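You operate a simulated robot arm through the tools that you are given. There is no shell and no other tool. Be economical: measure what you need, move in short steps, check, and stop when the job is done.

You are at the controls of a simulated two-armed robot. One attempt, no reset.

JOB
Clear the hand sieve, brush the fluff off and shelve it.
Fine: the turf tuft goes into the black tub; hold the sieve's handle while brushing; the brown brush goes back; the sieve ends on the pale mark. Set down upright: brown brush. What is to be rubbed or washed off counts as gone when no trace of it is left.

It is judged by the outcome, as a careful person would: the job done as asked, and still so three seconds after it is handed in. It fails if anything else is knocked over, pushed out of place, dropped, spilled or broken.

ROBOT AND FRAMES
Two 7-joint arms with fingered hands on one trunk, on a base that drives. Base frame: it is fixed to the floor where the robot stands at the start and does not move with it; the origin is under the middle of the robot, x ahead of it, y to its left, z up. Lengths are in mm, angles in rad, forces in N, time in s.
The left shoulder is at the start at [34, 92, 1160], the right one opposite. With the tool pointing down near the work surface each hand reaches from about 260 to 540 mm from the robot's upright axis, wherever it stands, measured 20 degrees to its own side. Places, roughly: pale mark [800, 0, 900]. Payload 2.1 kg a hand.
The tool frame of a hand sits at the grasp point between the pads (the TCP): z along the fingers, y along the line on which they close. The tips reach 20 mm beyond it. Largest opening 68 mm; the body of the gripper starts 23 mm behind the TCP. The gripper is a hand of 5 fingers: y runs from the thumb to the fingers, the wrist lies at [-10, -79, -131] in the tool frame.
Orientation is that of the tool frame in the base frame, as a unit quaternion [x, y, z, w]. With the fingers straight down and the wrist toward the robot, the tool's x, y and z point along [0, 1, 0], [1, 0, 0] and [0, 0, -1] of the base frame.

CONTROLS
- The arms move only by the tool play_rows. It takes "left_steps", "right_steps" or both (then of equal length, played together; a hand with none holds still); each is a list of rows, each a list of 2 entries, a list of its own where there are three numbers: the turn, a rotation vector about the tool's x, y, z in units of 60 degrees (1.0 is 60 degrees), then the shift along the tool's x, y, z in units of 400 mm (1.0 is 400 mm). In form: [[[rx, ry, rz], [tx, ty, tz]], ...]. A call has 1 to 8 rows; each row is the pose to reach, as a shift and turn from the pose commanded when the call began, along the tool's axes at that moment. A call with a number of a shift or a turn outside -1 to 1 is refused whole. Each row takes 0.2 s and may step no farther than 50 mm and 0.15 rad from the row before; otherwise, the whole call is refused. Where a pose cannot be reached the arm comes as near as it can. A force on the tool above 40 N (or 10 N above the force at the start of the call, whichever is more), or a blocked arm, ends the call early, and 0.2 s more pass. In this call time passes only in rows, and 0.2 s behind the last. It gives the time, the measured TCP pose, the force on the tool (base axes), the opening and the grip force at its end, in the units of the frame above (readings bear some noise), with the torque about the TCP (base axes, N m) and any sound that the robot's microphone picked up, and new pictures: "show" is both (left out), scene, wrist or none (wrist: the cameras of the hands that moved).
- Cameras (640 x 400 px; columns grow to the right, rows downward): "scene" is now at [119.8, 7, 1318.1]; the picture's right is [0.10, -1.00, 0.00], its down [-0.52, -0.05, -0.85] and it looks along [0.85, 0.08, -0.52] (base axes); focal length 214 px, centre (320, 200). "left" rides on the left gripper at [-54, -58, -72] in its tool frame; the picture's right is [-0.57, -0.39, 0.73], its down [0.73, -0.64, 0.23] and it looks along [0.38, 0.66, 0.65] (tool axes); focal length 226 px, centre (320, 200). "right" rides on the right gripper at [54, -58, -72] in its tool frame; the picture's right is [-0.57, 0.39, -0.73], its down [-0.73, -0.64, 0.23] and it looks along [-0.38, 0.66, 0.65] (tool axes); focal length 226 px, centre (320, 200). There is no depth. A picture from a camera that has moved, and an enlarged one, comes with that camera's place and axes in the base frame and with its lens.
- slide_trunk(by): slides the trunk up (or, below 0, down) by that many mm; the arms and the scene camera ride with it, the base frame stays. It gives what a move gives, with no picture.
- steer(legs): drives the robot by 1 to 6 legs, each [ahead, left, turn to the left] in mm, mm and rad, along the robot's own axes; the way and the turn of a leg run together, so that a leg with both is an arc; at most 1500 mm and 3.142 rad a leg. The arms and the cameras ride along, it lands a little off, and it stops where it bumps. It gives what a move gives, and a new picture of the scene camera.
- curl_fingers(index, middle, ring, little, thumb_bend, thumb_turn, hand): sets how far each is bent, from 0 (flat) to 1 (curled in); at 0.3 the hand is open as for a grip, at 0.7 the pads meet at the TCP. One left out holds its place. A second passes; each finger stops where it meets its share of the squeeze, and holds until it gets a number again. It is the only way to open and close the hand. It gives what a move gives, with no picture; readings hold the bend of each and the force on index, middle, ring, little, thumb and palm. thumb_turn goes from beside the hand (0) to across from the fingers (1), as for a grip.
- pan_tilt(pan, tilt): turns the head with the scene camera to pan (to the left, within 1.501 rad either way) and tilt (down, from -0.506 to 1.204), counted from straight ahead of the robot. It gives what a move gives, and a new picture of the scene camera.
- close_up(camera, box): a new picture of the part [left, top, right, bottom] of that camera's present view, enlarged. The clock stands still meanwhile.
- sign_off(): hands the job in; it is judged then, once.

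Work in short steps. Places have to be worked out from the pictures, the camera data and where the tool is seen: move nearer, look again, correct. Check each grasp and each placing, and mend what went wrong. You have 120 turns and 260 pictures in all, those below and enlarged ones among them. Open the grippers and draw the arms clear of the work before you hand the job in, unless the task says otherwise; then end with one line.

The tools are called after "Emit:" by a JSON object that holds its "name" and its "arguments". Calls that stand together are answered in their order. play_rows: Moves the arms, as the interface text tells. Its arguments: {"type":"object","properties":{"left_steps":{"type":"array"},"right_steps":{"type":"array"},"show":{"type":"string","enum":["both","scene","wrist","none"]}},"required":[]} The other tools are called the same way: slide_trunk (by) slides the trunk up or down; curl_fingers (index, middle, ring, little, thumb_bend, thumb_turn, hand) moves the fingers one by one; steer (legs) drives the base; pan_tilt (pan, tilt) turns the head that bears the scene camera; close_up (camera, box) takes an enlarged picture of a part of a camera's view; sign_off () hands the job in.

At the start:

```text
clock: 0.0
left_position: [354.6, 216.3, 1231.6]
left_tcp_rot: [0.707, 0.707, 0.0, 0.0]
left_wrist_force: [1.3, 0.3, -0.7]
left_ft_torque: [0.03, 0.0, 0.03]
left_width: 67.7
left_gripper_force: 0.1
left_shape: jaw
left_bend: [0.3, 0.3, 0.3, 0.3, 0.3, 0.98]
left_finger forces: [0.0, 0.0, 0.0, 0.1, 0.0, 0.1]
right_position: [406.8, -102.6, 1229.2]
right_tcp_rot: [0.707, 0.707, 0.0, 0.0]
right_wrist_force: [0.5, 0.1, 0.3]
right_ft_torque: [-0.01, -0.03, 0.0]
right_width: 67.6
right_gripper_force: 0.2
right_shape: jaw
right_bend: [0.3, 0.3, 0.3, 0.3, 0.3, 0.98]
right_finger forces: [0.1, 0.0, 0.0, 0.0, 0.2, 0.1]
trunk travel left (down, up): [-400.0, 504.0]
robot x, y, heading: [-0.9, 0.1, 0.005]
head pan, tilt: [0.099, 0.552]
```

scene: 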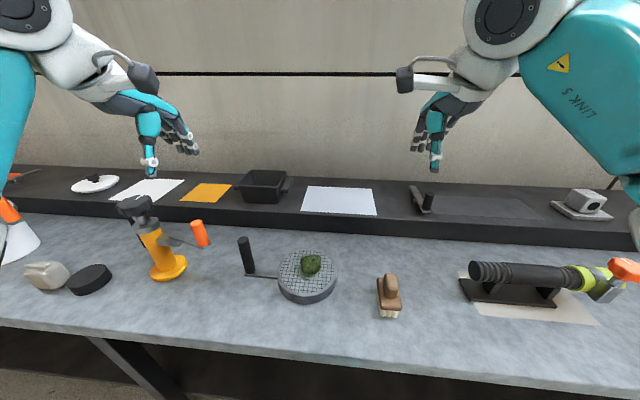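
right: 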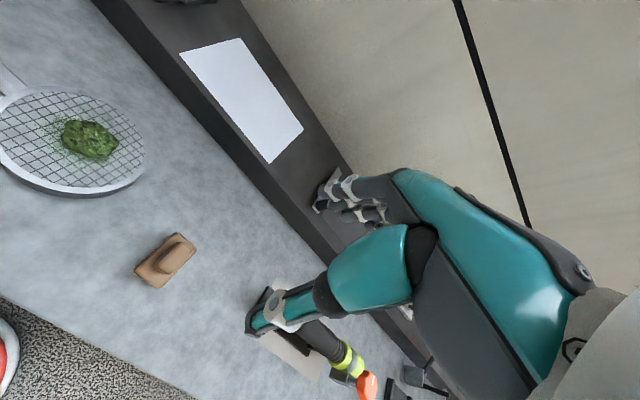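
left: 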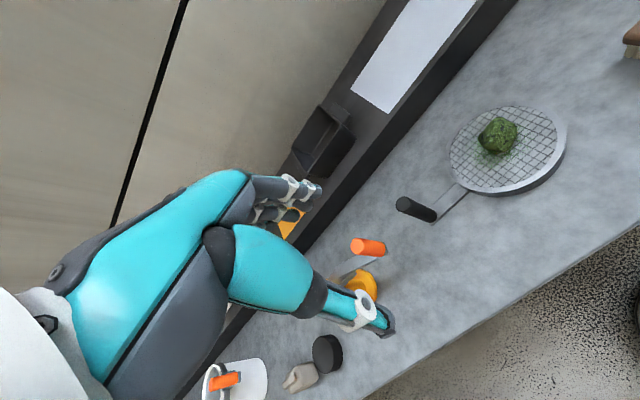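

I'll look closer at the sieve, brush, tub and mark before moving.

Emit:
{"name": "close_up", "arguments": {"camera": "scene", "box": [220, 220, 420, 345]}}

Emit:
{"name": "close_up", "arguments": {"camera": "scene", "box": [180, 150, 400, 288]}}

Emit:
{"name": "close_up", "arguments": {"camera": "left", "box": [360, 60, 640, 235]}}

Emit:
{"name": "close_up", "arguments": {"camera": "right", "box": [0, 60, 240, 300]}}

```text
3.20 times, centred on (320, 282) of scene
camera zoom: at [119.8, 7.0, 1318.1], right [0.1, -1.0, 0.0], down [-0.52, -0.05, -0.85], along [0.85, 0.08, -0.52], focal length 686 px, centre (320, -64)
```

zoom: 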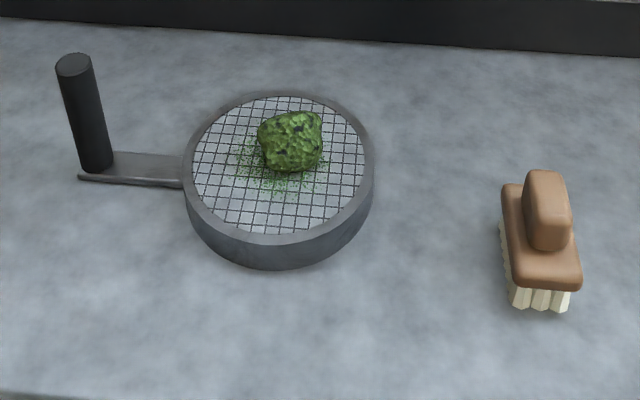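

```text
2.90 times, centred on (290, 219) of scene
camera zoom: at [119.8, 7.0, 1318.1], right [0.1, -1.0, 0.0], down [-0.52, -0.05, -0.85], along [0.85, 0.08, -0.52], focal length 622 px, centre (407, 145)
```

zoom: 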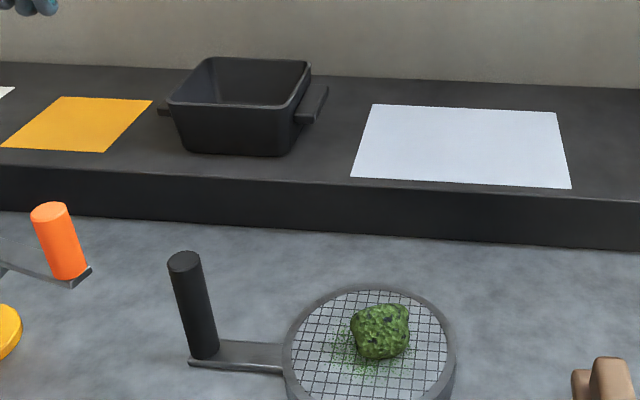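

```text
2.29 times, centred on (500, 148) of left
camera zoom: at [295.3, 161.9, 1304.8], right [-0.39, -0.57, -0.73], down [-0.64, 0.73, -0.23], along [0.66, 0.38, -0.65], focal length 517 px, centre (-91, 320)
```

zoom: 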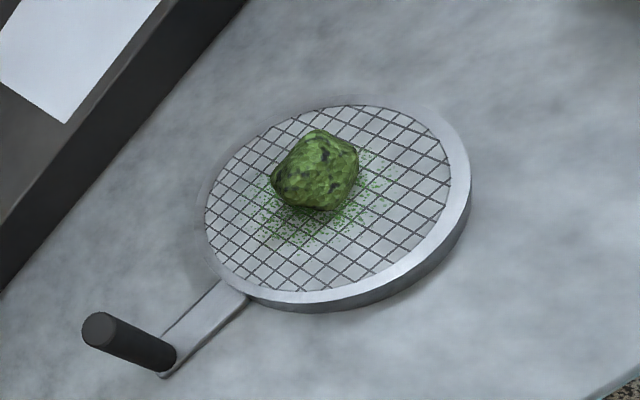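

```text
1.67 times, centred on (120, 180) of right
camera zoom: at [347.7, -48.7, 1301.1], right [0.39, -0.57, 0.73], down [-0.64, -0.73, -0.23], along [0.66, -0.38, -0.65], focal length 377 px, centre (653, 233)
```

zoom: 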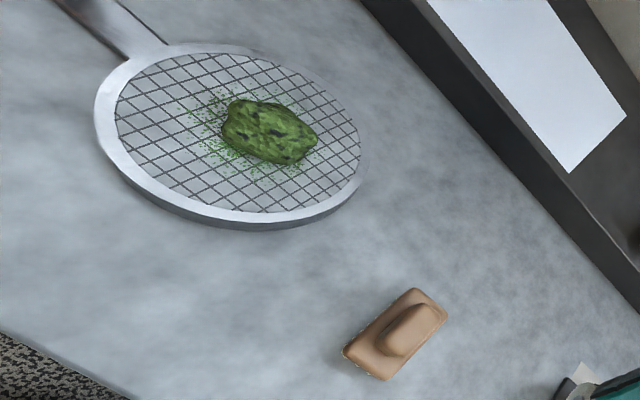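

Sieve is about (472,72) with its rim at z≈890. Its upright post is at (480,223), z≈866–976, the tuft is at (483,63), the brush at about (425,-110) with its ridge along x, and the tub near (827,300). I'll look down to see the table edge in front of the robot.

Emit:
{"name": "pan_tilt", "arguments": {"pan": 0.0, "tilt": 1.2}}

Emit:
{"name": "pan_tilt", "arguments": {"pan": 0.3, "tilt": 0.45}}

```text
clock: 1.0
left_position: [354.1, 215.6, 1231.7]
left_tcp_rot: [0.707, 0.707, 0.0, 0.0]
left_wrist_force: [0.2, 0.5, -0.3]
left_ft_torque: [0.0, 0.0, 0.01]
left_width: 67.5
left_gripper_force: 0.1
left_shape: jaw
left_bend: [0.3, 0.3, 0.3, 0.3, 0.3, 0.98]
left_finger forces: [0.0, 0.0, 0.0, 0.1, 0.0, 0.0]
right_position: [405.7, -103.3, 1228.4]
right_tcp_rot: [0.707, 0.707, 0.0, -0.001]
right_wrist_force: [0.5, 0.2, -0.3]
right_ft_torque: [0.03, -0.03, -0.01]
right_width: 67.7
right_gripper_force: 0.1
right_shape: jaw
right_bend: [0.3, 0.3, 0.3, 0.3, 0.3, 0.98]
right_finger forces: [0.0, 0.1, 0.0, 0.1, 0.0, 0.0]
trunk travel left (down, up): [-400.0, 504.0]
robot x, y, heading: [-2.9, -1.4, -0.001]
head pan, tilt: [0.0, 1.201]
camera scene: at [86.5, -1.9, 1269.3], right [0.0, -1.0, 0.0], down [-0.93, 0.0, -0.36], along [0.36, 0.0, -0.93], focal length 214 px, centre (320, 200)
```

scene: 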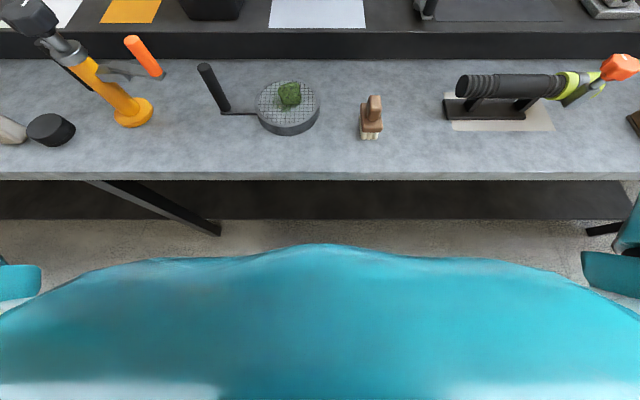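

```text
clock: 2.1
left_position: [353.2, 215.0, 1232.1]
left_tcp_rot: [0.707, 0.707, 0.0, 0.0]
left_wrist_force: [0.3, 0.5, 0.5]
left_ft_torque: [0.01, 0.02, -0.01]
left_width: 67.5
left_gripper_force: 0.0
left_shape: jaw
left_bend: [0.3, 0.3, 0.3, 0.3, 0.3, 0.98]
left_finger forces: [0.0, 0.0, 0.0, 0.0, 0.0, 0.0]
right_position: [407.5, -103.0, 1229.1]
right_tcp_rot: [0.707, 0.707, 0.0, 0.0]
right_wrist_force: [0.1, -0.8, 0.4]
right_ft_torque: [0.02, -0.04, 0.0]
right_width: 67.9
right_gripper_force: 0.1
right_shape: jaw
right_bend: [0.3, 0.3, 0.3, 0.3, 0.3, 0.98]
right_finger forces: [0.0, 0.1, 0.1, 0.0, 0.1, 0.0]
trunk travel left (down, up): [-400.0, 504.0]
robot x, y, heading: [-2.1, 0.9, -0.002]
head pan, tilt: [0.3, 0.45]
camera scene: at [118.3, 25.2, 1327.3], right [0.3, -0.96, 0.0], down [-0.42, -0.13, -0.9], along [0.86, 0.27, -0.44], focal length 214 px, centre (320, 200)
```

scene: 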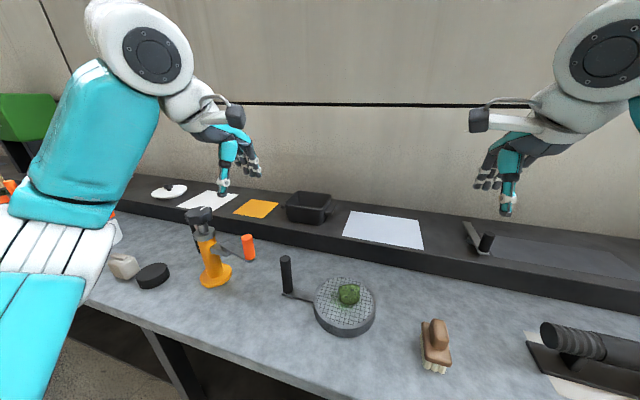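

The post is at (480,223) with its top at z≈973, and the brush ridge top is at z≈950, which agrees across views. The table edge is at x≈295. With both hands high, I'll test driving ahead to reach the shelf better.

Emit:
{"name": "steer", "arguments": {"legs": [[80, 0, 0]]}}

Emit:
{"name": "pan_tilt", "arguments": {"pan": 0.0, "tilt": 1.2}}

```text
clock: 3.2
left_position: [433.8, 215.8, 1230.3]
left_tcp_rot: [0.707, 0.708, -0.001, -0.001]
left_wrist_force: [-0.3, 0.2, -1.0]
left_ft_torque: [0.0, 0.0, -0.02]
left_width: 67.6
left_gripper_force: 0.1
left_shape: jaw
left_bend: [0.3, 0.3, 0.3, 0.3, 0.3, 0.98]
left_finger forces: [0.0, 0.1, 0.0, 0.1, 0.1, 0.0]
right_position: [486.9, -103.3, 1229.8]
right_tcp_rot: [0.707, 0.707, 0.001, 0.0]
right_wrist_force: [0.5, 0.0, 0.4]
right_ft_torque: [-0.01, 0.01, -0.01]
right_width: 67.6
right_gripper_force: 0.2
right_shape: jaw
right_bend: [0.3, 0.3, 0.3, 0.3, 0.3, 0.98]
right_finger forces: [0.0, 0.0, 0.0, 0.0, 0.0, 0.1]
trunk travel left (down, up): [-400.0, 504.0]
robot x, y, heading: [79.1, 1.6, -0.003]
head pan, tilt: [0.3, 0.45]
camera scene: at [198.2, 25.2, 1327.3], right [0.3, -0.96, 0.0], down [-0.42, -0.13, -0.9], along [0.86, 0.27, -0.44], focal length 214 px, centre (320, 200)
```

scene: 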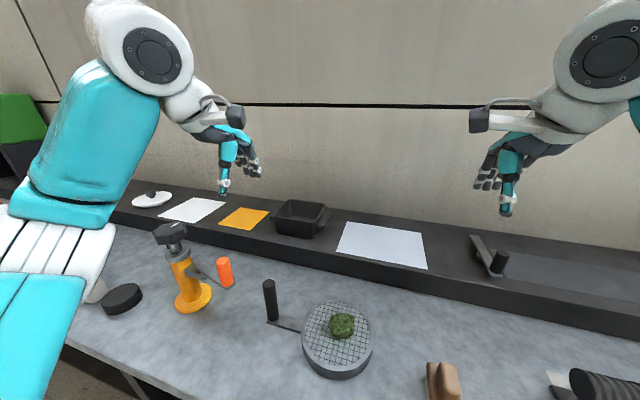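

```text
clock: 4.3
left_position: [433.5, 216.7, 1230.8]
left_tcp_rot: [0.707, 0.707, 0.0, 0.001]
left_wrist_force: [0.1, -0.4, 0.0]
left_ft_torque: [-0.01, 0.05, 0.02]
left_width: 67.9
left_gripper_force: 0.1
left_shape: jaw
left_bend: [0.3, 0.3, 0.3, 0.3, 0.3, 0.98]
left_finger forces: [0.0, 0.1, 0.0, 0.1, 0.1, 0.0]
right_position: [486.1, -103.9, 1229.7]
right_tcp_rot: [0.707, 0.707, 0.001, -0.001]
right_wrist_force: [0.6, 0.1, 0.3]
right_ft_torque: [-0.01, 0.01, 0.01]
right_width: 67.8
right_gripper_force: 0.1
right_shape: jaw
right_bend: [0.3, 0.3, 0.3, 0.3, 0.3, 0.98]
right_finger forces: [0.1, 0.0, 0.0, 0.0, 0.0, 0.1]
trunk travel left (down, up): [-400.0, 504.0]
robot x, y, heading: [77.0, -0.9, 0.002]
head pan, tilt: [0.0, 1.201]
camera scene: at [165.7, -2.0, 1269.3], right [0.0, -1.0, 0.0], down [-0.93, 0.0, -0.36], along [0.36, 0.0, -0.93], focal length 214 px, centre (320, 200)
```

scene: 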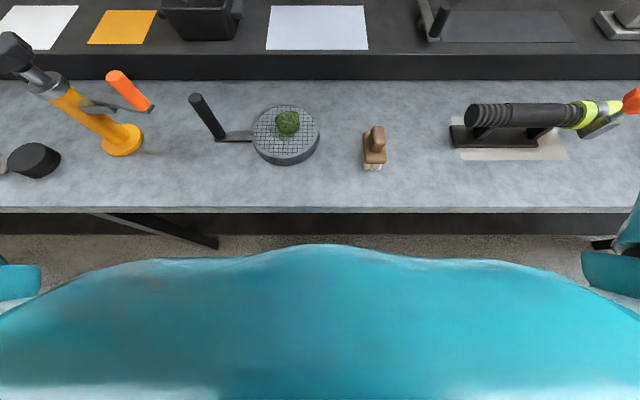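

There's still clearance ahead, so I'll drive another 70 mm.

Emit:
{"name": "steer", "arguments": {"legs": [[70, 0, 0]]}}

```text
clock: 5.3
left_position: [504.2, 215.9, 1231.9]
left_tcp_rot: [0.707, 0.707, -0.001, 0.0]
left_wrist_force: [-0.5, -0.2, 0.1]
left_ft_torque: [0.01, 0.01, 0.0]
left_width: 68.0
left_gripper_force: 0.0
left_shape: jaw
left_bend: [0.3, 0.3, 0.3, 0.3, 0.3, 0.98]
left_finger forces: [0.0, 0.0, 0.1, 0.0, 0.0, 0.0]
right_position: [555.8, -102.8, 1229.4]
right_tcp_rot: [0.708, 0.707, 0.0, 0.0]
right_wrist_force: [0.1, 0.2, 0.1]
right_ft_torque: [-0.02, 0.01, 0.0]
right_width: 67.7
right_gripper_force: 0.1
right_shape: jaw
right_bend: [0.3, 0.3, 0.3, 0.3, 0.3, 0.98]
right_finger forces: [0.1, 0.0, 0.0, 0.0, 0.0, 0.1]
trunk travel left (down, up): [-400.0, 504.0]
robot x, y, heading: [145.8, -1.7, 0.0]
head pan, tilt: [0.0, 1.201]
camera scene: at [235.7, -2.0, 1269.2], right [0.0, -1.0, 0.0], down [-0.93, 0.0, -0.36], along [0.36, 0.0, -0.93], focal length 214 px, centre (320, 200)
```

scene: 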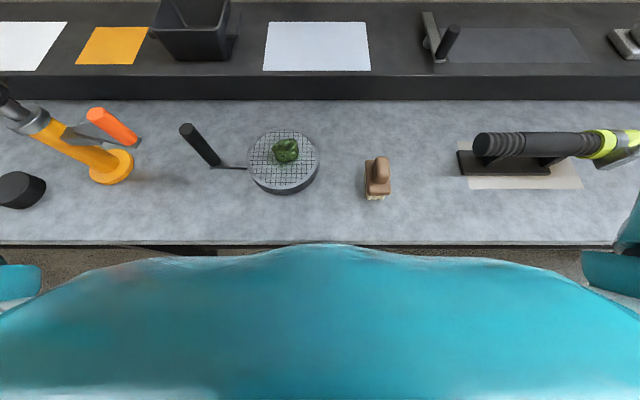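

There was no bump and the robot is at x=146. The tuft triangulates to (480,66,~910). I'm moving the open left hand above it, wrist toward the robot.

Emit:
{"name": "play_rows", "arguments": {"left_steps": [[[0, 0, 0], [-0.06, -0.01, 0.09]], [[0, 0, 0], [-0.12, -0.02, 0.18]], [[0, 0, 0], [-0.18, -0.03, 0.27]], [[0, 0, 0], [-0.24, -0.04, 0.36]], [[0, 0, 0], [-0.3, -0.05, 0.45]], [[0, 0, 0], [-0.375, -0.06, 0.54]]]}}

```text
clock: 6.7
left_position: [478.3, 66.6, 1014.3]
left_tcp_rot: [0.707, 0.707, -0.002, 0.0]
left_wrist_force: [-0.5, 0.9, 0.3]
left_ft_torque: [0.0, 0.02, 0.0]
left_width: 67.7
left_gripper_force: 0.1
left_shape: jaw
left_bend: [0.3, 0.3, 0.3, 0.3, 0.3, 0.98]
left_finger forces: [0.1, 0.0, 0.0, 0.0, 0.0, 0.1]
right_position: [556.5, -103.3, 1229.9]
right_tcp_rot: [0.707, 0.707, 0.0, -0.001]
right_wrist_force: [0.9, -0.2, 0.8]
right_ft_torque: [-0.01, -0.03, -0.01]
right_width: 67.9
right_gripper_force: 0.1
right_shape: jaw
right_bend: [0.3, 0.3, 0.3, 0.3, 0.3, 0.98]
right_finger forces: [0.0, 0.0, 0.1, 0.1, 0.0, 0.0]
trunk travel left (down, up): [-400.0, 504.0]
robot x, y, heading: [149.9, -4.0, -0.0]
head pan, tilt: [0.0, 1.201]
camera scene: at [235.1, -2.2, 1269.2], right [0.0, -1.0, 0.0], down [-0.93, 0.0, -0.36], along [0.36, 0.0, -0.93], focal length 214 px, centre (320, 200)
camera left: at [418.8, 12.1, 1087.0], right [-0.39, -0.57, -0.73], down [-0.64, 0.73, -0.23], along [0.66, 0.38, -0.65], focal length 226 px, centre (320, 200)
```

scene: 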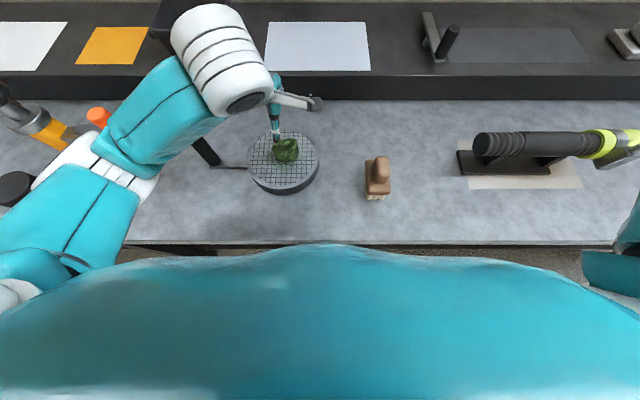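
left: 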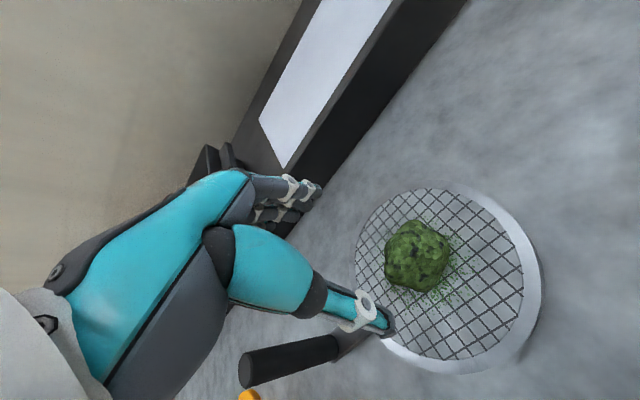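

The tuft ray gives (476,68), which matches the TCP. I'll lower 70 mm and check.

Emit:
{"name": "play_rows", "arguments": {"left_steps": [[[0, 0, 0], [0, 0, 0.09]], [[0, 0, 0], [0, 0, 0.18]]]}}

Emit:
{"name": "close_up", "arguments": {"camera": "scene", "box": [220, 80, 380, 200]}}

```text
clock: 7.3
left_position: [478.1, 66.2, 942.8]
left_tcp_rot: [0.707, 0.707, 0.0, 0.0]
left_wrist_force: [0.6, 0.9, 0.2]
left_ft_torque: [0.01, -0.01, -0.02]
left_width: 67.4
left_gripper_force: 0.0
left_shape: jaw
left_bend: [0.3, 0.3, 0.3, 0.3, 0.3, 0.98]
left_finger forces: [0.1, 0.0, 0.1, 0.1, 0.0, 0.0]
right_position: [554.9, -102.9, 1229.0]
right_tcp_rot: [0.707, 0.707, 0.0, 0.001]
right_wrist_force: [0.0, -0.2, -0.1]
right_ft_torque: [-0.04, -0.01, 0.03]
right_width: 67.7
right_gripper_force: 0.2
right_shape: jaw
right_bend: [0.3, 0.3, 0.3, 0.3, 0.3, 0.98]
right_finger forces: [0.0, 0.1, 0.0, 0.0, 0.0, 0.1]
trunk travel left (down, up): [-400.0, 504.0]
robot x, y, heading: [150.3, -1.0, 0.0]
head pan, tilt: [0.0, 1.201]
camera scene: at [235.1, -2.1, 1269.2], right [0.0, -1.0, 0.0], down [-0.93, 0.0, -0.36], along [0.36, 0.0, -0.93], focal length 214 px, centre (320, 200)
camera left: at [419.5, 12.1, 1016.6], right [-0.39, -0.57, -0.73], down [-0.64, 0.73, -0.23], along [0.66, 0.38, -0.65], focal length 226 px, centre (320, 200)
```

scene: 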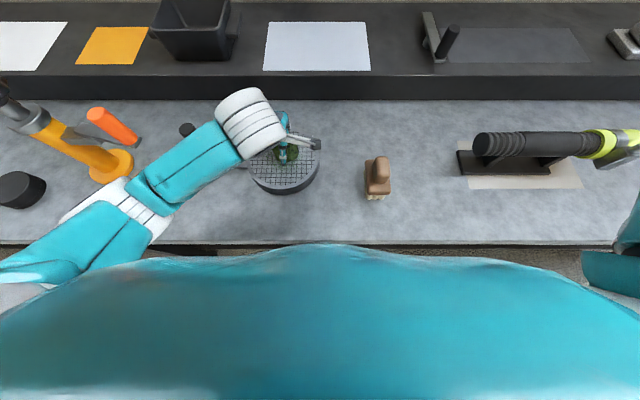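
left: 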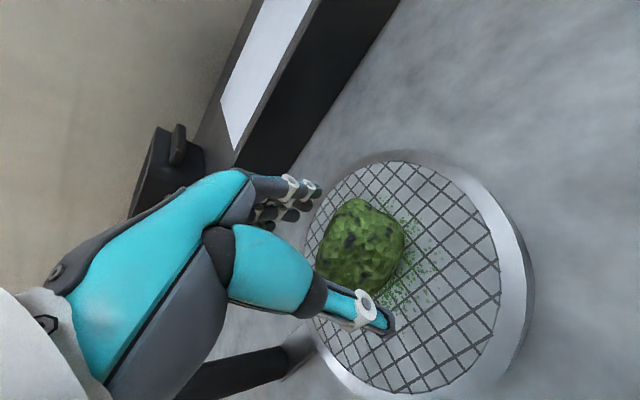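

```text
3.33 times, centred on (300, 140) of scene
camera zoom: at [235.1, -2.1, 1269.2], right [0.0, -1.0, 0.0], down [-0.93, 0.0, -0.36], along [0.36, 0.0, -0.93], focal length 715 px, centre (387, 400)
```

zoom: 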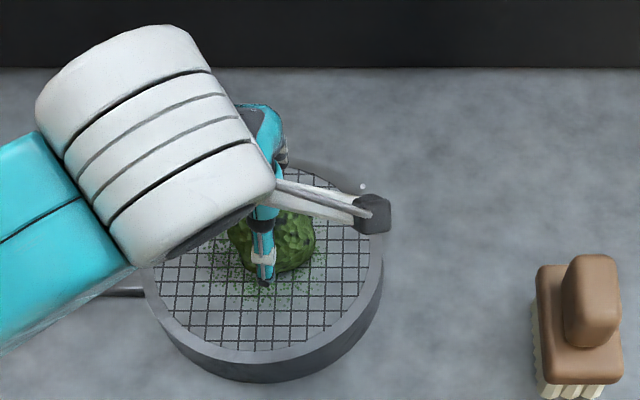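

The tuft is centred between the thumb and fingers. I'll lower to z≈914 and close gently.

Emit:
{"name": "play_rows", "arguments": {"left_steps": [[[0, 0, 0], [0, 0, 0.072]]], "show": "none"}}

Emit:
{"name": "curl_fingers", "arguments": {"hand": "left", "index": 0.7, "middle": 0.7, "ring": 0.7, "little": 0.7, "thumb_bend": 0.7}}

Emit:
{"name": "play_rows", "arguments": {"left_steps": [[[0, 0, 0], [0, 0, -0.05]], [[0, 0, 0], [0, 0, -0.15]], [[0, 0, 0], [0, 0, -0.25]]]}}

```text
clock: 7.7
left_position: [479.1, 64.9, 913.8]
left_tcp_rot: [0.707, 0.707, 0.0, -0.001]
left_wrist_force: [0.0, -0.4, 0.7]
left_ft_torque: [0.01, -0.01, 0.01]
left_width: 67.8
left_gripper_force: 0.0
left_shape: jaw
left_bend: [0.3, 0.3, 0.3, 0.3, 0.3, 0.98]
left_finger forces: [0.1, 0.1, 0.1, 0.0, 0.0, 0.0]
right_position: [556.2, -103.0, 1229.1]
right_tcp_rot: [0.707, 0.707, 0.0, 0.0]
right_wrist_force: [0.1, -0.3, -0.3]
right_ft_torque: [0.03, 0.02, -0.02]
right_width: 67.6
right_gripper_force: 0.1
right_shape: jaw
right_bend: [0.3, 0.3, 0.3, 0.3, 0.3, 0.98]
right_finger forces: [0.0, 0.1, 0.0, 0.0, 0.0, 0.0]
trunk travel left (down, up): [-400.0, 504.0]
robot x, y, heading: [149.3, 0.6, 0.002]
head pan, tilt: [0.0, 1.201]
```

```text
clock: 8.7
left_position: [479.4, 65.4, 915.8]
left_tcp_rot: [0.707, 0.707, 0.001, 0.0]
left_wrist_force: [1.5, -0.5, 5.6]
left_ft_torque: [0.05, -0.17, -0.01]
left_width: 29.9
left_gripper_force: 17.5
left_shape: fingers
left_bend: [0.52, 0.56, 0.63, 0.7, 0.5, 0.95]
left_finger forces: [7.6, 6.6, 3.2, 0.0, 17.8, 0.0]
right_position: [555.9, -103.5, 1229.8]
right_tcp_rot: [0.707, 0.707, 0.0, 0.0]
right_wrist_force: [0.7, 0.0, -0.3]
right_ft_torque: [0.0, 0.01, -0.02]
right_width: 68.0
right_gripper_force: 0.0
right_shape: jaw
right_bend: [0.3, 0.3, 0.3, 0.3, 0.3, 0.98]
right_finger forces: [0.1, 0.0, 0.0, 0.1, 0.0, 0.0]
trunk travel left (down, up): [-400.0, 504.0]
robot x, y, heading: [147.2, -0.2, 0.001]
head pan, tilt: [0.0, 1.201]
```

```text
clock: 9.5
left_position: [478.4, 65.9, 1015.5]
left_tcp_rot: [0.707, 0.708, 0.0, 0.0]
left_wrist_force: [-0.5, -0.3, -1.1]
left_ft_torque: [0.03, 0.03, -0.02]
left_width: 29.4
left_gripper_force: 15.2
left_shape: fingers
left_bend: [0.53, 0.58, 0.64, 0.7, 0.43, 0.94]
left_finger forces: [6.6, 5.6, 2.8, 0.0, 15.7, 0.0]
right_position: [554.6, -102.4, 1229.3]
right_tcp_rot: [0.707, 0.707, 0.0, 0.0]
right_wrist_force: [0.3, 0.8, 0.3]
right_ft_torque: [0.0, 0.04, 0.0]
right_width: 67.8
right_gripper_force: 0.1
right_shape: jaw
right_bend: [0.3, 0.3, 0.3, 0.3, 0.3, 0.98]
right_finger forces: [0.0, 0.1, 0.1, 0.0, 0.0, 0.0]
trunk travel left (down, up): [-400.0, 504.0]
robot x, y, heading: [145.7, -0.8, 0.006]
head pan, tilt: [0.0, 1.201]
camera scene: at [235.2, -1.9, 1269.2], right [0.0, -1.0, 0.0], down [-0.93, 0.0, -0.36], along [0.36, 0.0, -0.93], focal length 214 px, centre (320, 200)
camera left: at [419.8, 10.9, 1087.5], right [-0.39, -0.57, -0.73], down [-0.64, 0.73, -0.23], along [0.66, 0.38, -0.65], focal length 226 px, centre (320, 200)
```

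scene: 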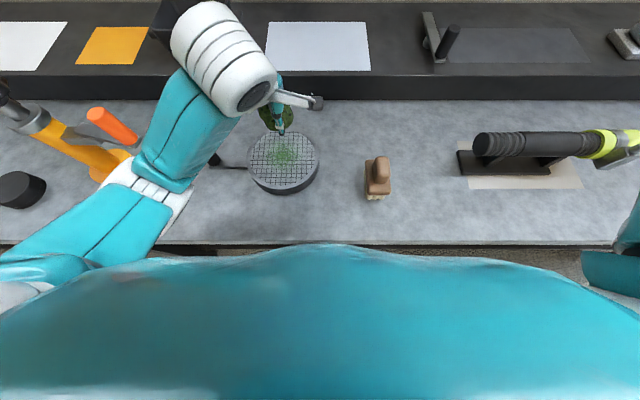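
left: 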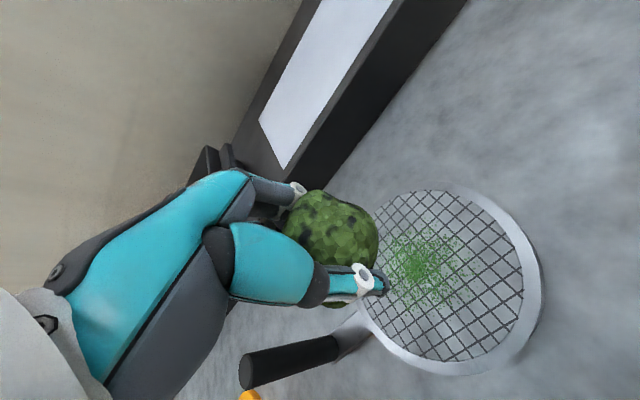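

The tuft is held, and the fluff patch sits around (478,72). Next I locate the tub accurately.

Emit:
{"name": "pan_tilt", "arguments": {"pan": 0.35, "tilt": 0.6}}

Emit:
{"name": "close_up", "arguments": {"camera": "scene", "box": [240, 100, 400, 220]}}

```text
clock: 10.5
left_position: [479.8, 64.7, 1013.4]
left_tcp_rot: [0.707, 0.707, 0.0, 0.0]
left_wrist_force: [-0.4, 0.3, 0.0]
left_ft_torque: [-0.01, 0.01, -0.03]
left_width: 29.4
left_gripper_force: 15.4
left_shape: fingers
left_bend: [0.53, 0.58, 0.64, 0.7, 0.43, 0.94]
left_finger forces: [6.7, 5.8, 2.8, 0.0, 15.7, 0.1]
right_position: [556.0, -104.4, 1229.9]
right_tcp_rot: [0.707, 0.707, 0.0, 0.0]
right_wrist_force: [0.0, 0.1, -0.5]
right_ft_torque: [-0.01, 0.01, -0.02]
right_width: 67.6
right_gripper_force: 0.1
right_shape: jaw
right_bend: [0.3, 0.3, 0.3, 0.3, 0.3, 0.98]
right_finger forces: [0.1, 0.1, 0.0, 0.0, 0.0, 0.1]
trunk travel left (down, up): [-400.0, 504.0]
robot x, y, heading: [148.8, -5.3, 0.0]
head pan, tilt: [0.351, 0.6]
camera scene: at [262.2, 28.3, 1313.7], right [0.34, -0.94, 0.0], down [-0.53, -0.19, -0.82], along [0.77, 0.28, -0.57], focal length 214 px, centre (320, 200)
```

scene: 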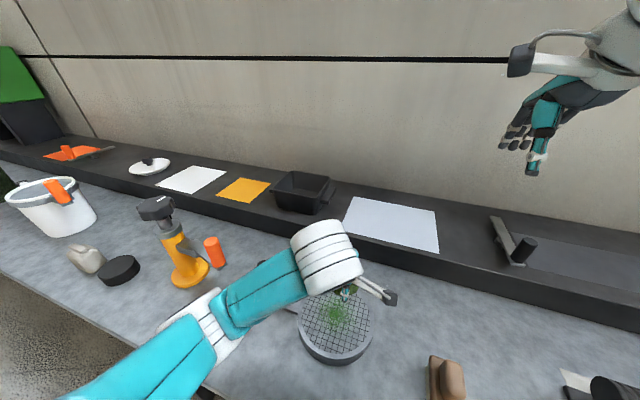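

```text
3.33 times, centred on (320, 160) of scene
camera zoom: at [262.2, 28.3, 1313.7], right [0.34, -0.94, 0.0], down [-0.53, -0.19, -0.82], along [0.77, 0.28, -0.57], focal length 715 px, centre (320, 333)
```

zoom: 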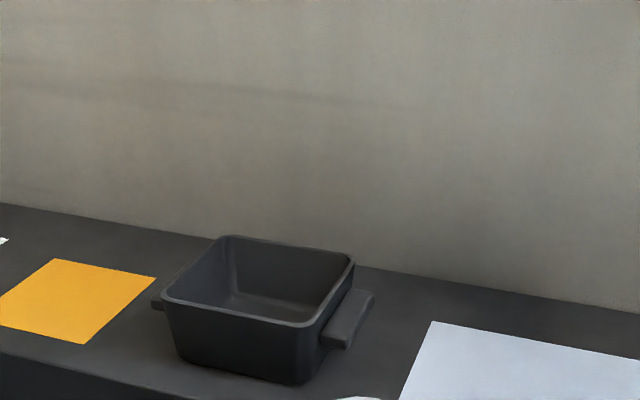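

The tub rim spans x 733–856, y 203–351 and its top is at z≈972, with its centre near (795,278). I'll raise the left arm and extend it forward, pitched toward the tub, before strafing so it stays clear of the drill at (463,438).

Emit:
{"name": "play_rows", "arguments": {"left_steps": [[[-0.12, 0, 0], [0.03, 0.06, -0.1]], [[-0.24, 0, 0], [0.07, 0.13, -0.18]], [[-0.36, 0, 0], [0.11, 0.22, -0.24]], [[-0.48, 0, 0], [0.16, 0.32, -0.265]], [[-0.6, 0, 0], [0.2125, 0.4275, -0.265]]]}}

```text
clock: 11.7
left_position: [648.5, 154.2, 1117.7]
left_tcp_rot: [0.672, 0.673, 0.22, 0.218]
left_wrist_force: [-0.2, 0.6, 0.0]
left_ft_torque: [-0.02, 0.05, 0.03]
left_width: 28.7
left_gripper_force: 14.8
left_shape: fingers
left_bend: [0.54, 0.59, 0.65, 0.7, 0.42, 0.94]
left_finger forces: [6.3, 5.4, 3.2, 0.0, 14.1, 0.0]
right_position: [555.8, -102.7, 1230.2]
right_tcp_rot: [0.707, 0.707, 0.0, 0.0]
right_wrist_force: [0.2, 0.2, 0.0]
right_ft_torque: [0.03, -0.02, 0.01]
right_width: 67.5
right_gripper_force: 0.0
right_shape: jaw
right_bend: [0.3, 0.3, 0.3, 0.3, 0.3, 0.98]
right_finger forces: [0.0, 0.1, 0.1, 0.0, 0.0, 0.0]
trunk travel left (down, up): [-400.0, 504.0]
robot x, y, heading: [150.8, 3.6, -0.001]
head pan, tilt: [0.351, 0.6]
camera scene: at [262.4, 28.4, 1313.8], right [0.34, -0.94, 0.0], down [-0.53, -0.19, -0.82], along [0.77, 0.28, -0.57], focal length 214 px, centre (320, 200)
camera left: at [558.3, 99.1, 1143.7], right [0.12, -0.57, -0.82], down [-0.38, 0.73, -0.56], along [0.92, 0.38, -0.13], focal length 226 px, centre (320, 200)
```

scene: 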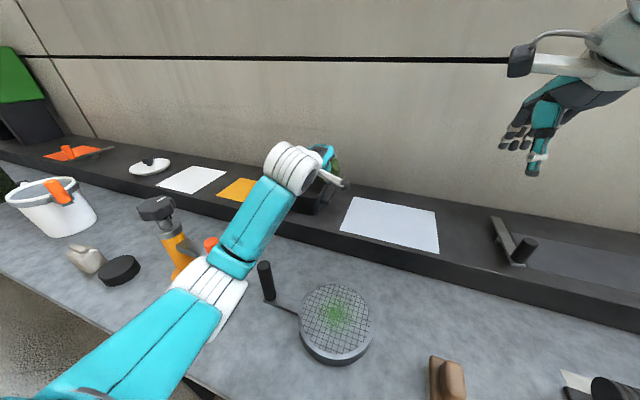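
left: 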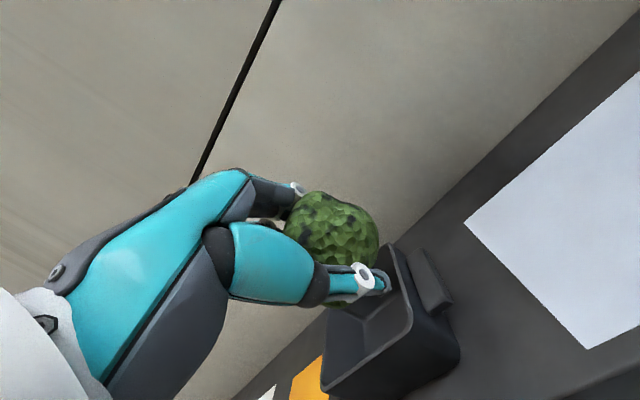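

The reach is good. I'll continue forward and left toward the tub at the same height.

Emit:
{"name": "play_rows", "arguments": {"left_steps": [[[0, 0, 0], [0.076, 0.051, 0.037]], [[0, 0, 0], [0.151, 0.101, 0.074]], [[0, 0, 0], [0.227, 0.152, 0.111]], [[0, 0, 0], [0.3025, 0.2025, 0.1475]]]}}

```text
clock: 12.7
left_position: [730.9, 249.2, 1119.7]
left_tcp_rot: [0.672, 0.672, 0.218, 0.22]
left_wrist_force: [0.3, 0.0, -0.3]
left_ft_torque: [0.01, -0.01, -0.01]
left_width: 28.5
left_gripper_force: 13.3
left_shape: fingers
left_bend: [0.55, 0.59, 0.65, 0.7, 0.42, 0.94]
left_finger forces: [6.2, 5.3, 3.1, 0.0, 13.5, 0.1]
left hand out of reach, approached as far as the arm can: row 4
right_position: [555.3, -101.8, 1229.3]
right_tcp_rot: [0.707, 0.707, 0.0, 0.001]
right_wrist_force: [0.6, -0.2, -0.2]
right_ft_torque: [-0.02, -0.02, -0.01]
right_width: 67.8
right_gripper_force: 0.1
right_shape: jaw
right_bend: [0.3, 0.3, 0.3, 0.3, 0.3, 0.98]
right_finger forces: [0.0, 0.0, 0.0, 0.1, 0.0, 0.0]
trunk travel left (down, up): [-400.0, 504.0]
robot x, y, heading: [151.1, 2.8, 0.001]
head pan, tilt: [0.351, 0.6]
camera scene: at [262.3, 28.5, 1313.8], right [0.34, -0.94, 0.0], down [-0.53, -0.19, -0.82], along [0.77, 0.28, -0.57], focal length 214 px, centre (320, 200)
camera left: at [640.8, 195.0, 1145.0], right [0.12, -0.57, -0.82], down [-0.38, 0.73, -0.56], along [0.92, 0.38, -0.13], focal length 226 px, centre (320, 200)
```

scene: 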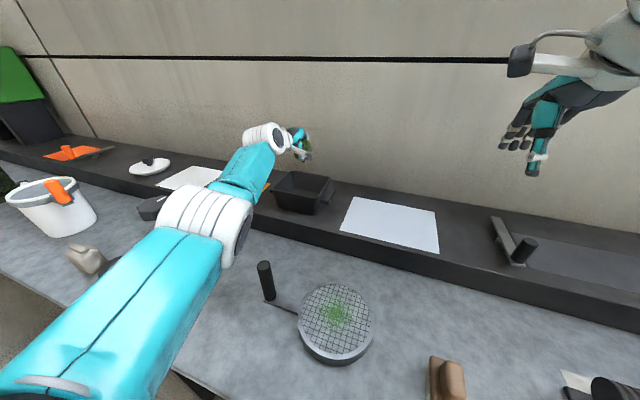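
left: 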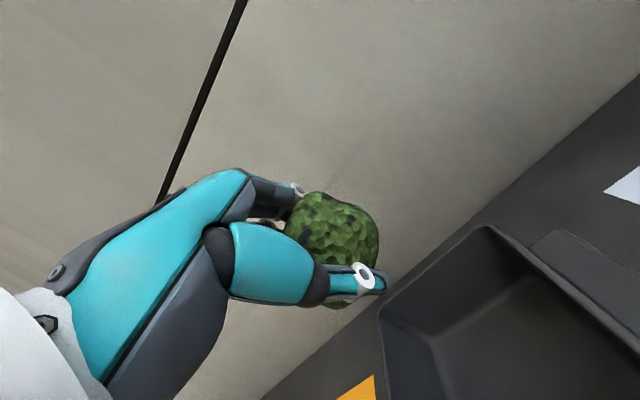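

The arm is at full stretch, so the base must move closer. I'll bring the hand 65 mm right, then drive 90 left and 40 ahead.

Emit:
{"name": "play_rows", "arguments": {"left_steps": [[[0, 0, 0], [-0.09, 0, 0]], [[0, 0, 0], [-0.17, 0, 0]]], "show": "none"}}

Emit:
{"name": "steer", "arguments": {"legs": [[0, 90, 0], [35, 0, 0]]}}

```text
clock: 13.3
left_position: [729.8, 179.6, 1119.2]
left_tcp_rot: [0.672, 0.673, 0.218, 0.219]
left_wrist_force: [0.0, 0.1, -0.3]
left_ft_torque: [0.01, -0.01, 0.03]
left_width: 28.5
left_gripper_force: 14.5
left_shape: fingers
left_bend: [0.55, 0.59, 0.65, 0.7, 0.42, 0.94]
left_finger forces: [6.1, 5.2, 3.1, 0.0, 13.4, 0.1]
right_position: [556.3, -102.6, 1229.1]
right_tcp_rot: [0.707, 0.707, 0.0, 0.0]
right_wrist_force: [-0.6, 0.3, -0.6]
right_ft_torque: [0.01, -0.01, 0.02]
right_width: 67.9
right_gripper_force: 0.0
right_shape: jaw
right_bend: [0.3, 0.3, 0.3, 0.3, 0.3, 0.98]
right_finger forces: [0.0, 0.0, 0.0, 0.0, 0.1, 0.0]
trunk travel left (down, up): [-400.0, 504.0]
robot x, y, heading: [149.1, -2.0, 0.006]
head pan, tilt: [0.351, 0.6]
```

```text
clock: 14.8
left_position: [766.3, 269.7, 1119.8]
left_tcp_rot: [0.673, 0.672, 0.219, 0.219]
left_wrist_force: [0.0, -0.5, -1.0]
left_ft_torque: [-0.02, -0.02, 0.01]
left_width: 28.4
left_gripper_force: 14.2
left_shape: fingers
left_bend: [0.55, 0.59, 0.65, 0.7, 0.42, 0.94]
left_finger forces: [6.2, 5.2, 3.1, 0.0, 13.4, 0.0]
right_position: [590.9, -14.0, 1229.7]
right_tcp_rot: [0.707, 0.707, 0.0, 0.0]
right_wrist_force: [0.3, 0.0, 0.4]
right_ft_torque: [0.0, -0.01, 0.0]
right_width: 67.7
right_gripper_force: 0.0
right_shape: jaw
right_bend: [0.3, 0.3, 0.3, 0.3, 0.3, 0.98]
right_finger forces: [0.1, 0.0, 0.1, 0.0, 0.0, 0.0]
trunk travel left (down, up): [-400.0, 504.0]
robot x, y, heading: [185.9, 86.9, 0.002]
head pan, tilt: [0.351, 0.6]
camera scene: at [298.0, 116.9, 1313.8], right [0.34, -0.94, 0.0], down [-0.53, -0.19, -0.82], along [0.77, 0.28, -0.57], focal length 214 px, centre (320, 200)
```

scene: 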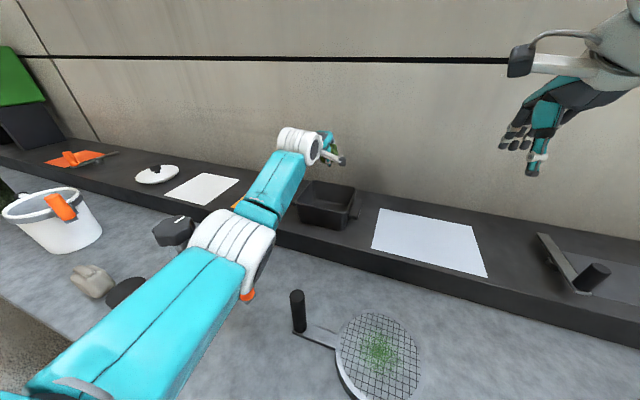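

No bump. I'll check the tub's place from here.

Emit:
{"name": "close_up", "arguments": {"camera": "scene", "box": [260, 120, 420, 240]}}

Emit:
{"name": "close_up", "arguments": {"camera": "left", "box": [0, 0, 640, 400]}}

```text
3.33 times, centred on (340, 180) of scene
camera zoom: at [298.0, 116.9, 1313.8], right [0.34, -0.94, 0.0], down [-0.53, -0.19, -0.82], along [0.77, 0.28, -0.57], focal length 715 px, centre (253, 267)
```

zoom: 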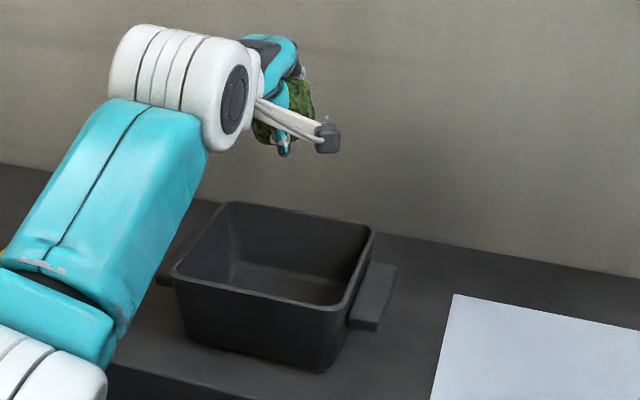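

```text
1.00 times, centred on (320, 200) of left
camera zoom: at [675.5, 214.3, 1144.3], right [0.11, -0.57, -0.82], down [-0.38, 0.73, -0.56], along [0.92, 0.38, -0.13], focal length 226 px, centre (320, 200)
```

zoom: 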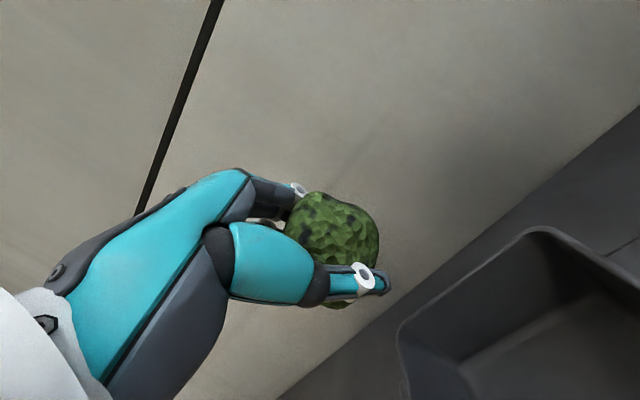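

The tub centre is about (788,273) with its rim at z≈972. I'll lower the tuft into the mouth.

Emit:
{"name": "play_rows", "arguments": {"left_steps": [[[0, 0, 0], [0.005, -0.03, 0.09]], [[0, 0, 0], [0.005, -0.08, 0.16]], [[0, 0, 0], [0.005, -0.12, 0.23]], [[0, 0, 0], [0.005, -0.16, 0.3]]]}}

Emit:
{"name": "close_up", "arguments": {"camera": "scene", "box": [260, 120, 420, 240]}}

```text
clock: 15.8
left_position: [766.5, 270.3, 990.9]
left_tcp_rot: [0.673, 0.672, 0.218, 0.219]
left_wrist_force: [0.2, 0.2, -0.2]
left_ft_torque: [0.0, 0.01, 0.01]
left_width: 28.3
left_gripper_force: 14.2
left_shape: fingers
left_bend: [0.55, 0.59, 0.65, 0.7, 0.42, 0.94]
left_finger forces: [6.0, 5.1, 3.0, 0.0, 13.1, 0.0]
left hand out of reach, approached as far as the arm can: row 3, 4
right_position: [590.4, -14.8, 1228.7]
right_tcp_rot: [0.707, 0.707, 0.0, 0.0]
right_wrist_force: [0.4, 0.2, 0.2]
right_ft_torque: [0.0, 0.0, 0.0]
right_width: 67.8
right_gripper_force: 0.0
right_shape: jaw
right_bend: [0.3, 0.3, 0.3, 0.3, 0.3, 0.98]
right_finger forces: [0.0, 0.1, 0.0, 0.0, 0.0, 0.1]
trunk travel left (down, up): [-400.0, 504.0]
robot x, y, heading: [187.0, 87.2, 0.001]
head pan, tilt: [0.351, 0.6]
camera scene: at [297.6, 116.9, 1313.8], right [0.34, -0.94, 0.0], down [-0.53, -0.19, -0.82], along [0.77, 0.28, -0.57], focal length 214 px, centre (320, 200)
camera left: at [676.2, 215.9, 1015.3], right [0.11, -0.57, -0.82], down [-0.38, 0.73, -0.56], along [0.92, 0.38, -0.13], focal length 226 px, centre (320, 200)
```

scene: 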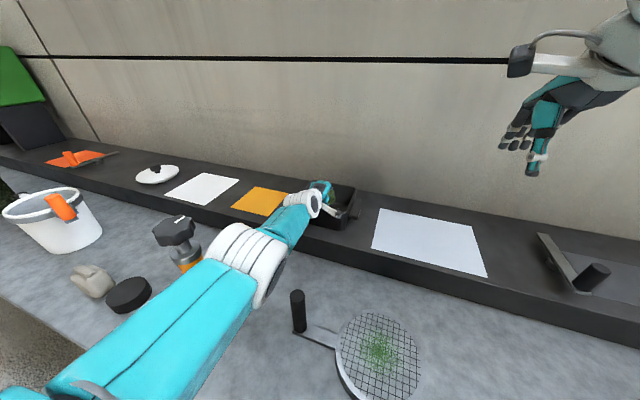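
left: 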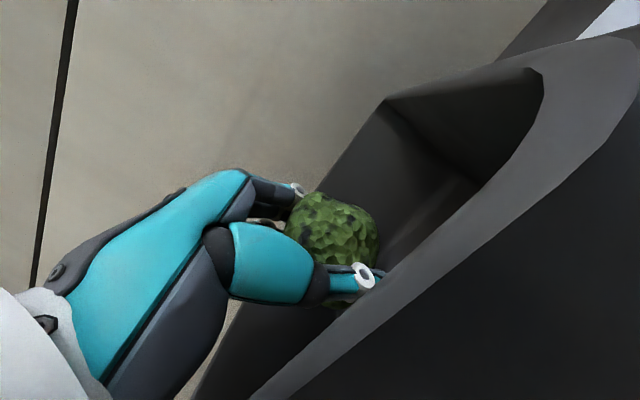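

```text
3.33 times, centred on (340, 180) of scene
camera zoom: at [297.6, 116.9, 1313.8], right [0.34, -0.94, 0.0], down [-0.53, -0.19, -0.82], along [0.77, 0.28, -0.57], focal length 715 px, centre (253, 267)
```

zoom: 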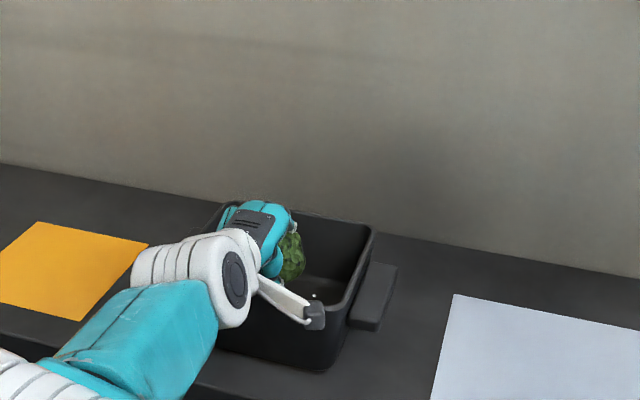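

The tuft is in the tub's mouth. I'll open mostly with the fingers and keep the thumb back from the front wall.

Emit:
{"name": "curl_fingers", "arguments": {"hand": "left", "index": 0.3, "middle": 0.3, "ring": 0.3, "little": 0.3, "thumb_bend": 0.38}}

Emit:
{"name": "close_up", "arguments": {"camera": "left", "box": [0, 0, 640, 400]}}

```text
clock: 16.9
left_position: [765.8, 270.1, 991.4]
left_tcp_rot: [0.672, 0.673, 0.219, 0.219]
left_wrist_force: [0.3, 0.8, -1.3]
left_ft_torque: [-0.04, 0.0, 0.01]
left_width: 55.6
left_gripper_force: 0.1
left_shape: fingers
left_bend: [0.3, 0.3, 0.3, 0.3, 0.38, 0.98]
left_finger forces: [0.0, 0.0, 0.0, 0.0, 0.1, 0.1]
right_position: [591.2, -15.0, 1228.6]
right_tcp_rot: [0.707, 0.707, 0.0, 0.001]
right_wrist_force: [0.4, -0.2, 0.6]
right_ft_torque: [-0.02, 0.01, 0.0]
right_width: 67.7
right_gripper_force: 0.0
right_shape: jaw
right_bend: [0.3, 0.3, 0.3, 0.3, 0.3, 0.98]
right_finger forces: [0.1, 0.0, 0.0, 0.1, 0.0, 0.0]
trunk travel left (down, up): [-400.0, 504.0]
robot x, y, heading: [184.2, 86.5, -0.001]
head pan, tilt: [0.351, 0.6]
```

```text
1.00 times, centred on (320, 200) of left
camera zoom: at [676.3, 215.9, 1015.9], right [0.11, -0.57, -0.82], down [-0.38, 0.73, -0.56], along [0.92, 0.38, -0.13], focal length 226 px, centre (320, 200)
```

zoom: 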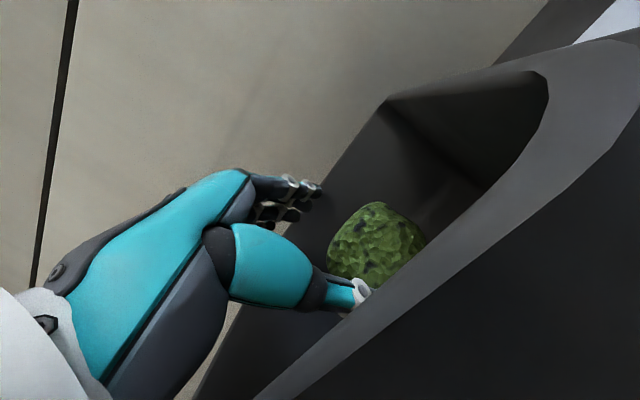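

The tuft lies in the tub. I'll raise the left hand straight out.

Emit:
{"name": "play_rows", "arguments": {"left_steps": [[[0, 0, 0], [0, 0.06, -0.09]], [[0, 0, 0], [0, 0.12, -0.18]], [[0, 0, 0], [0, 0.16, -0.27]], [[0, 0, 0], [0, 0.13, -0.36]]]}}

Emit:
{"name": "close_up", "arguments": {"camera": "scene", "box": [260, 120, 420, 240]}}

```text
clock: 17.9
left_position: [723.6, 268.4, 1136.9]
left_tcp_rot: [0.672, 0.673, 0.218, 0.218]
left_wrist_force: [-0.3, 0.4, 0.3]
left_ft_torque: [-0.01, -0.03, -0.01]
left_width: 55.9
left_gripper_force: 0.0
left_shape: fingers
left_bend: [0.3, 0.3, 0.3, 0.3, 0.38, 0.98]
left_finger forces: [0.1, 0.0, 0.0, 0.0, 0.0, 0.1]
right_position: [591.6, -14.5, 1229.4]
right_tcp_rot: [0.707, 0.708, 0.0, 0.001]
right_wrist_force: [0.0, -0.3, -0.9]
right_ft_torque: [0.0, 0.03, -0.02]
right_width: 67.7
right_gripper_force: 0.1
right_shape: jaw
right_bend: [0.3, 0.3, 0.3, 0.3, 0.3, 0.98]
right_finger forces: [0.1, 0.0, 0.1, 0.1, 0.0, 0.0]
trunk travel left (down, up): [-400.0, 504.0]
robot x, y, heading: [186.4, 89.8, 0.007]
head pan, tilt: [0.351, 0.6]
camera scene: at [297.5, 117.0, 1313.8], right [0.34, -0.94, 0.0], down [-0.53, -0.19, -0.82], along [0.77, 0.28, -0.57], focal length 214 px, centre (320, 200)
camera left: at [633.5, 215.0, 1162.0], right [0.11, -0.57, -0.82], down [-0.38, 0.73, -0.56], along [0.92, 0.38, -0.13], focal length 226 px, centre (320, 200)
```

scene: 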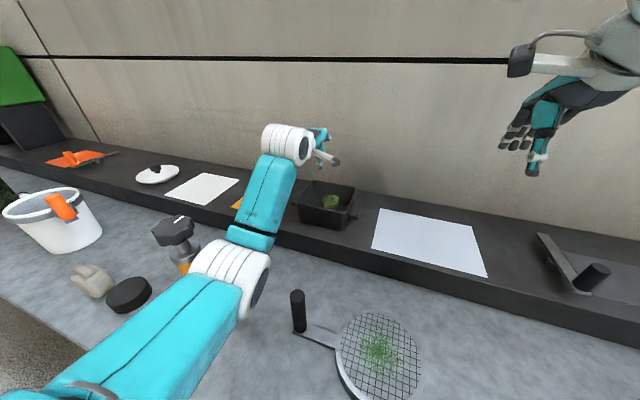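
left: 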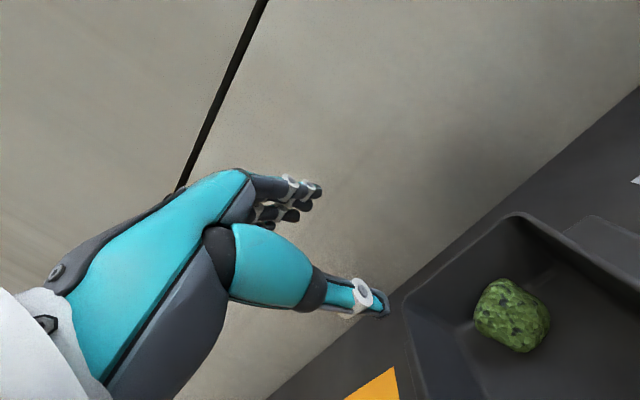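

```text
3.33 times, centred on (340, 180) of scene
camera zoom: at [297.5, 117.0, 1313.8], right [0.34, -0.94, 0.0], down [-0.53, -0.19, -0.82], along [0.77, 0.28, -0.57], focal length 715 px, centre (253, 267)
```

zoom: 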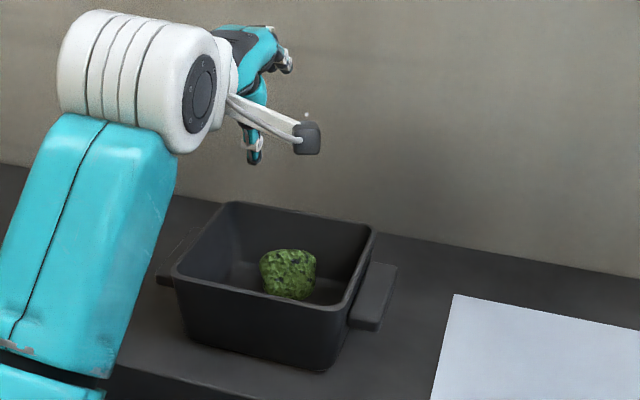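

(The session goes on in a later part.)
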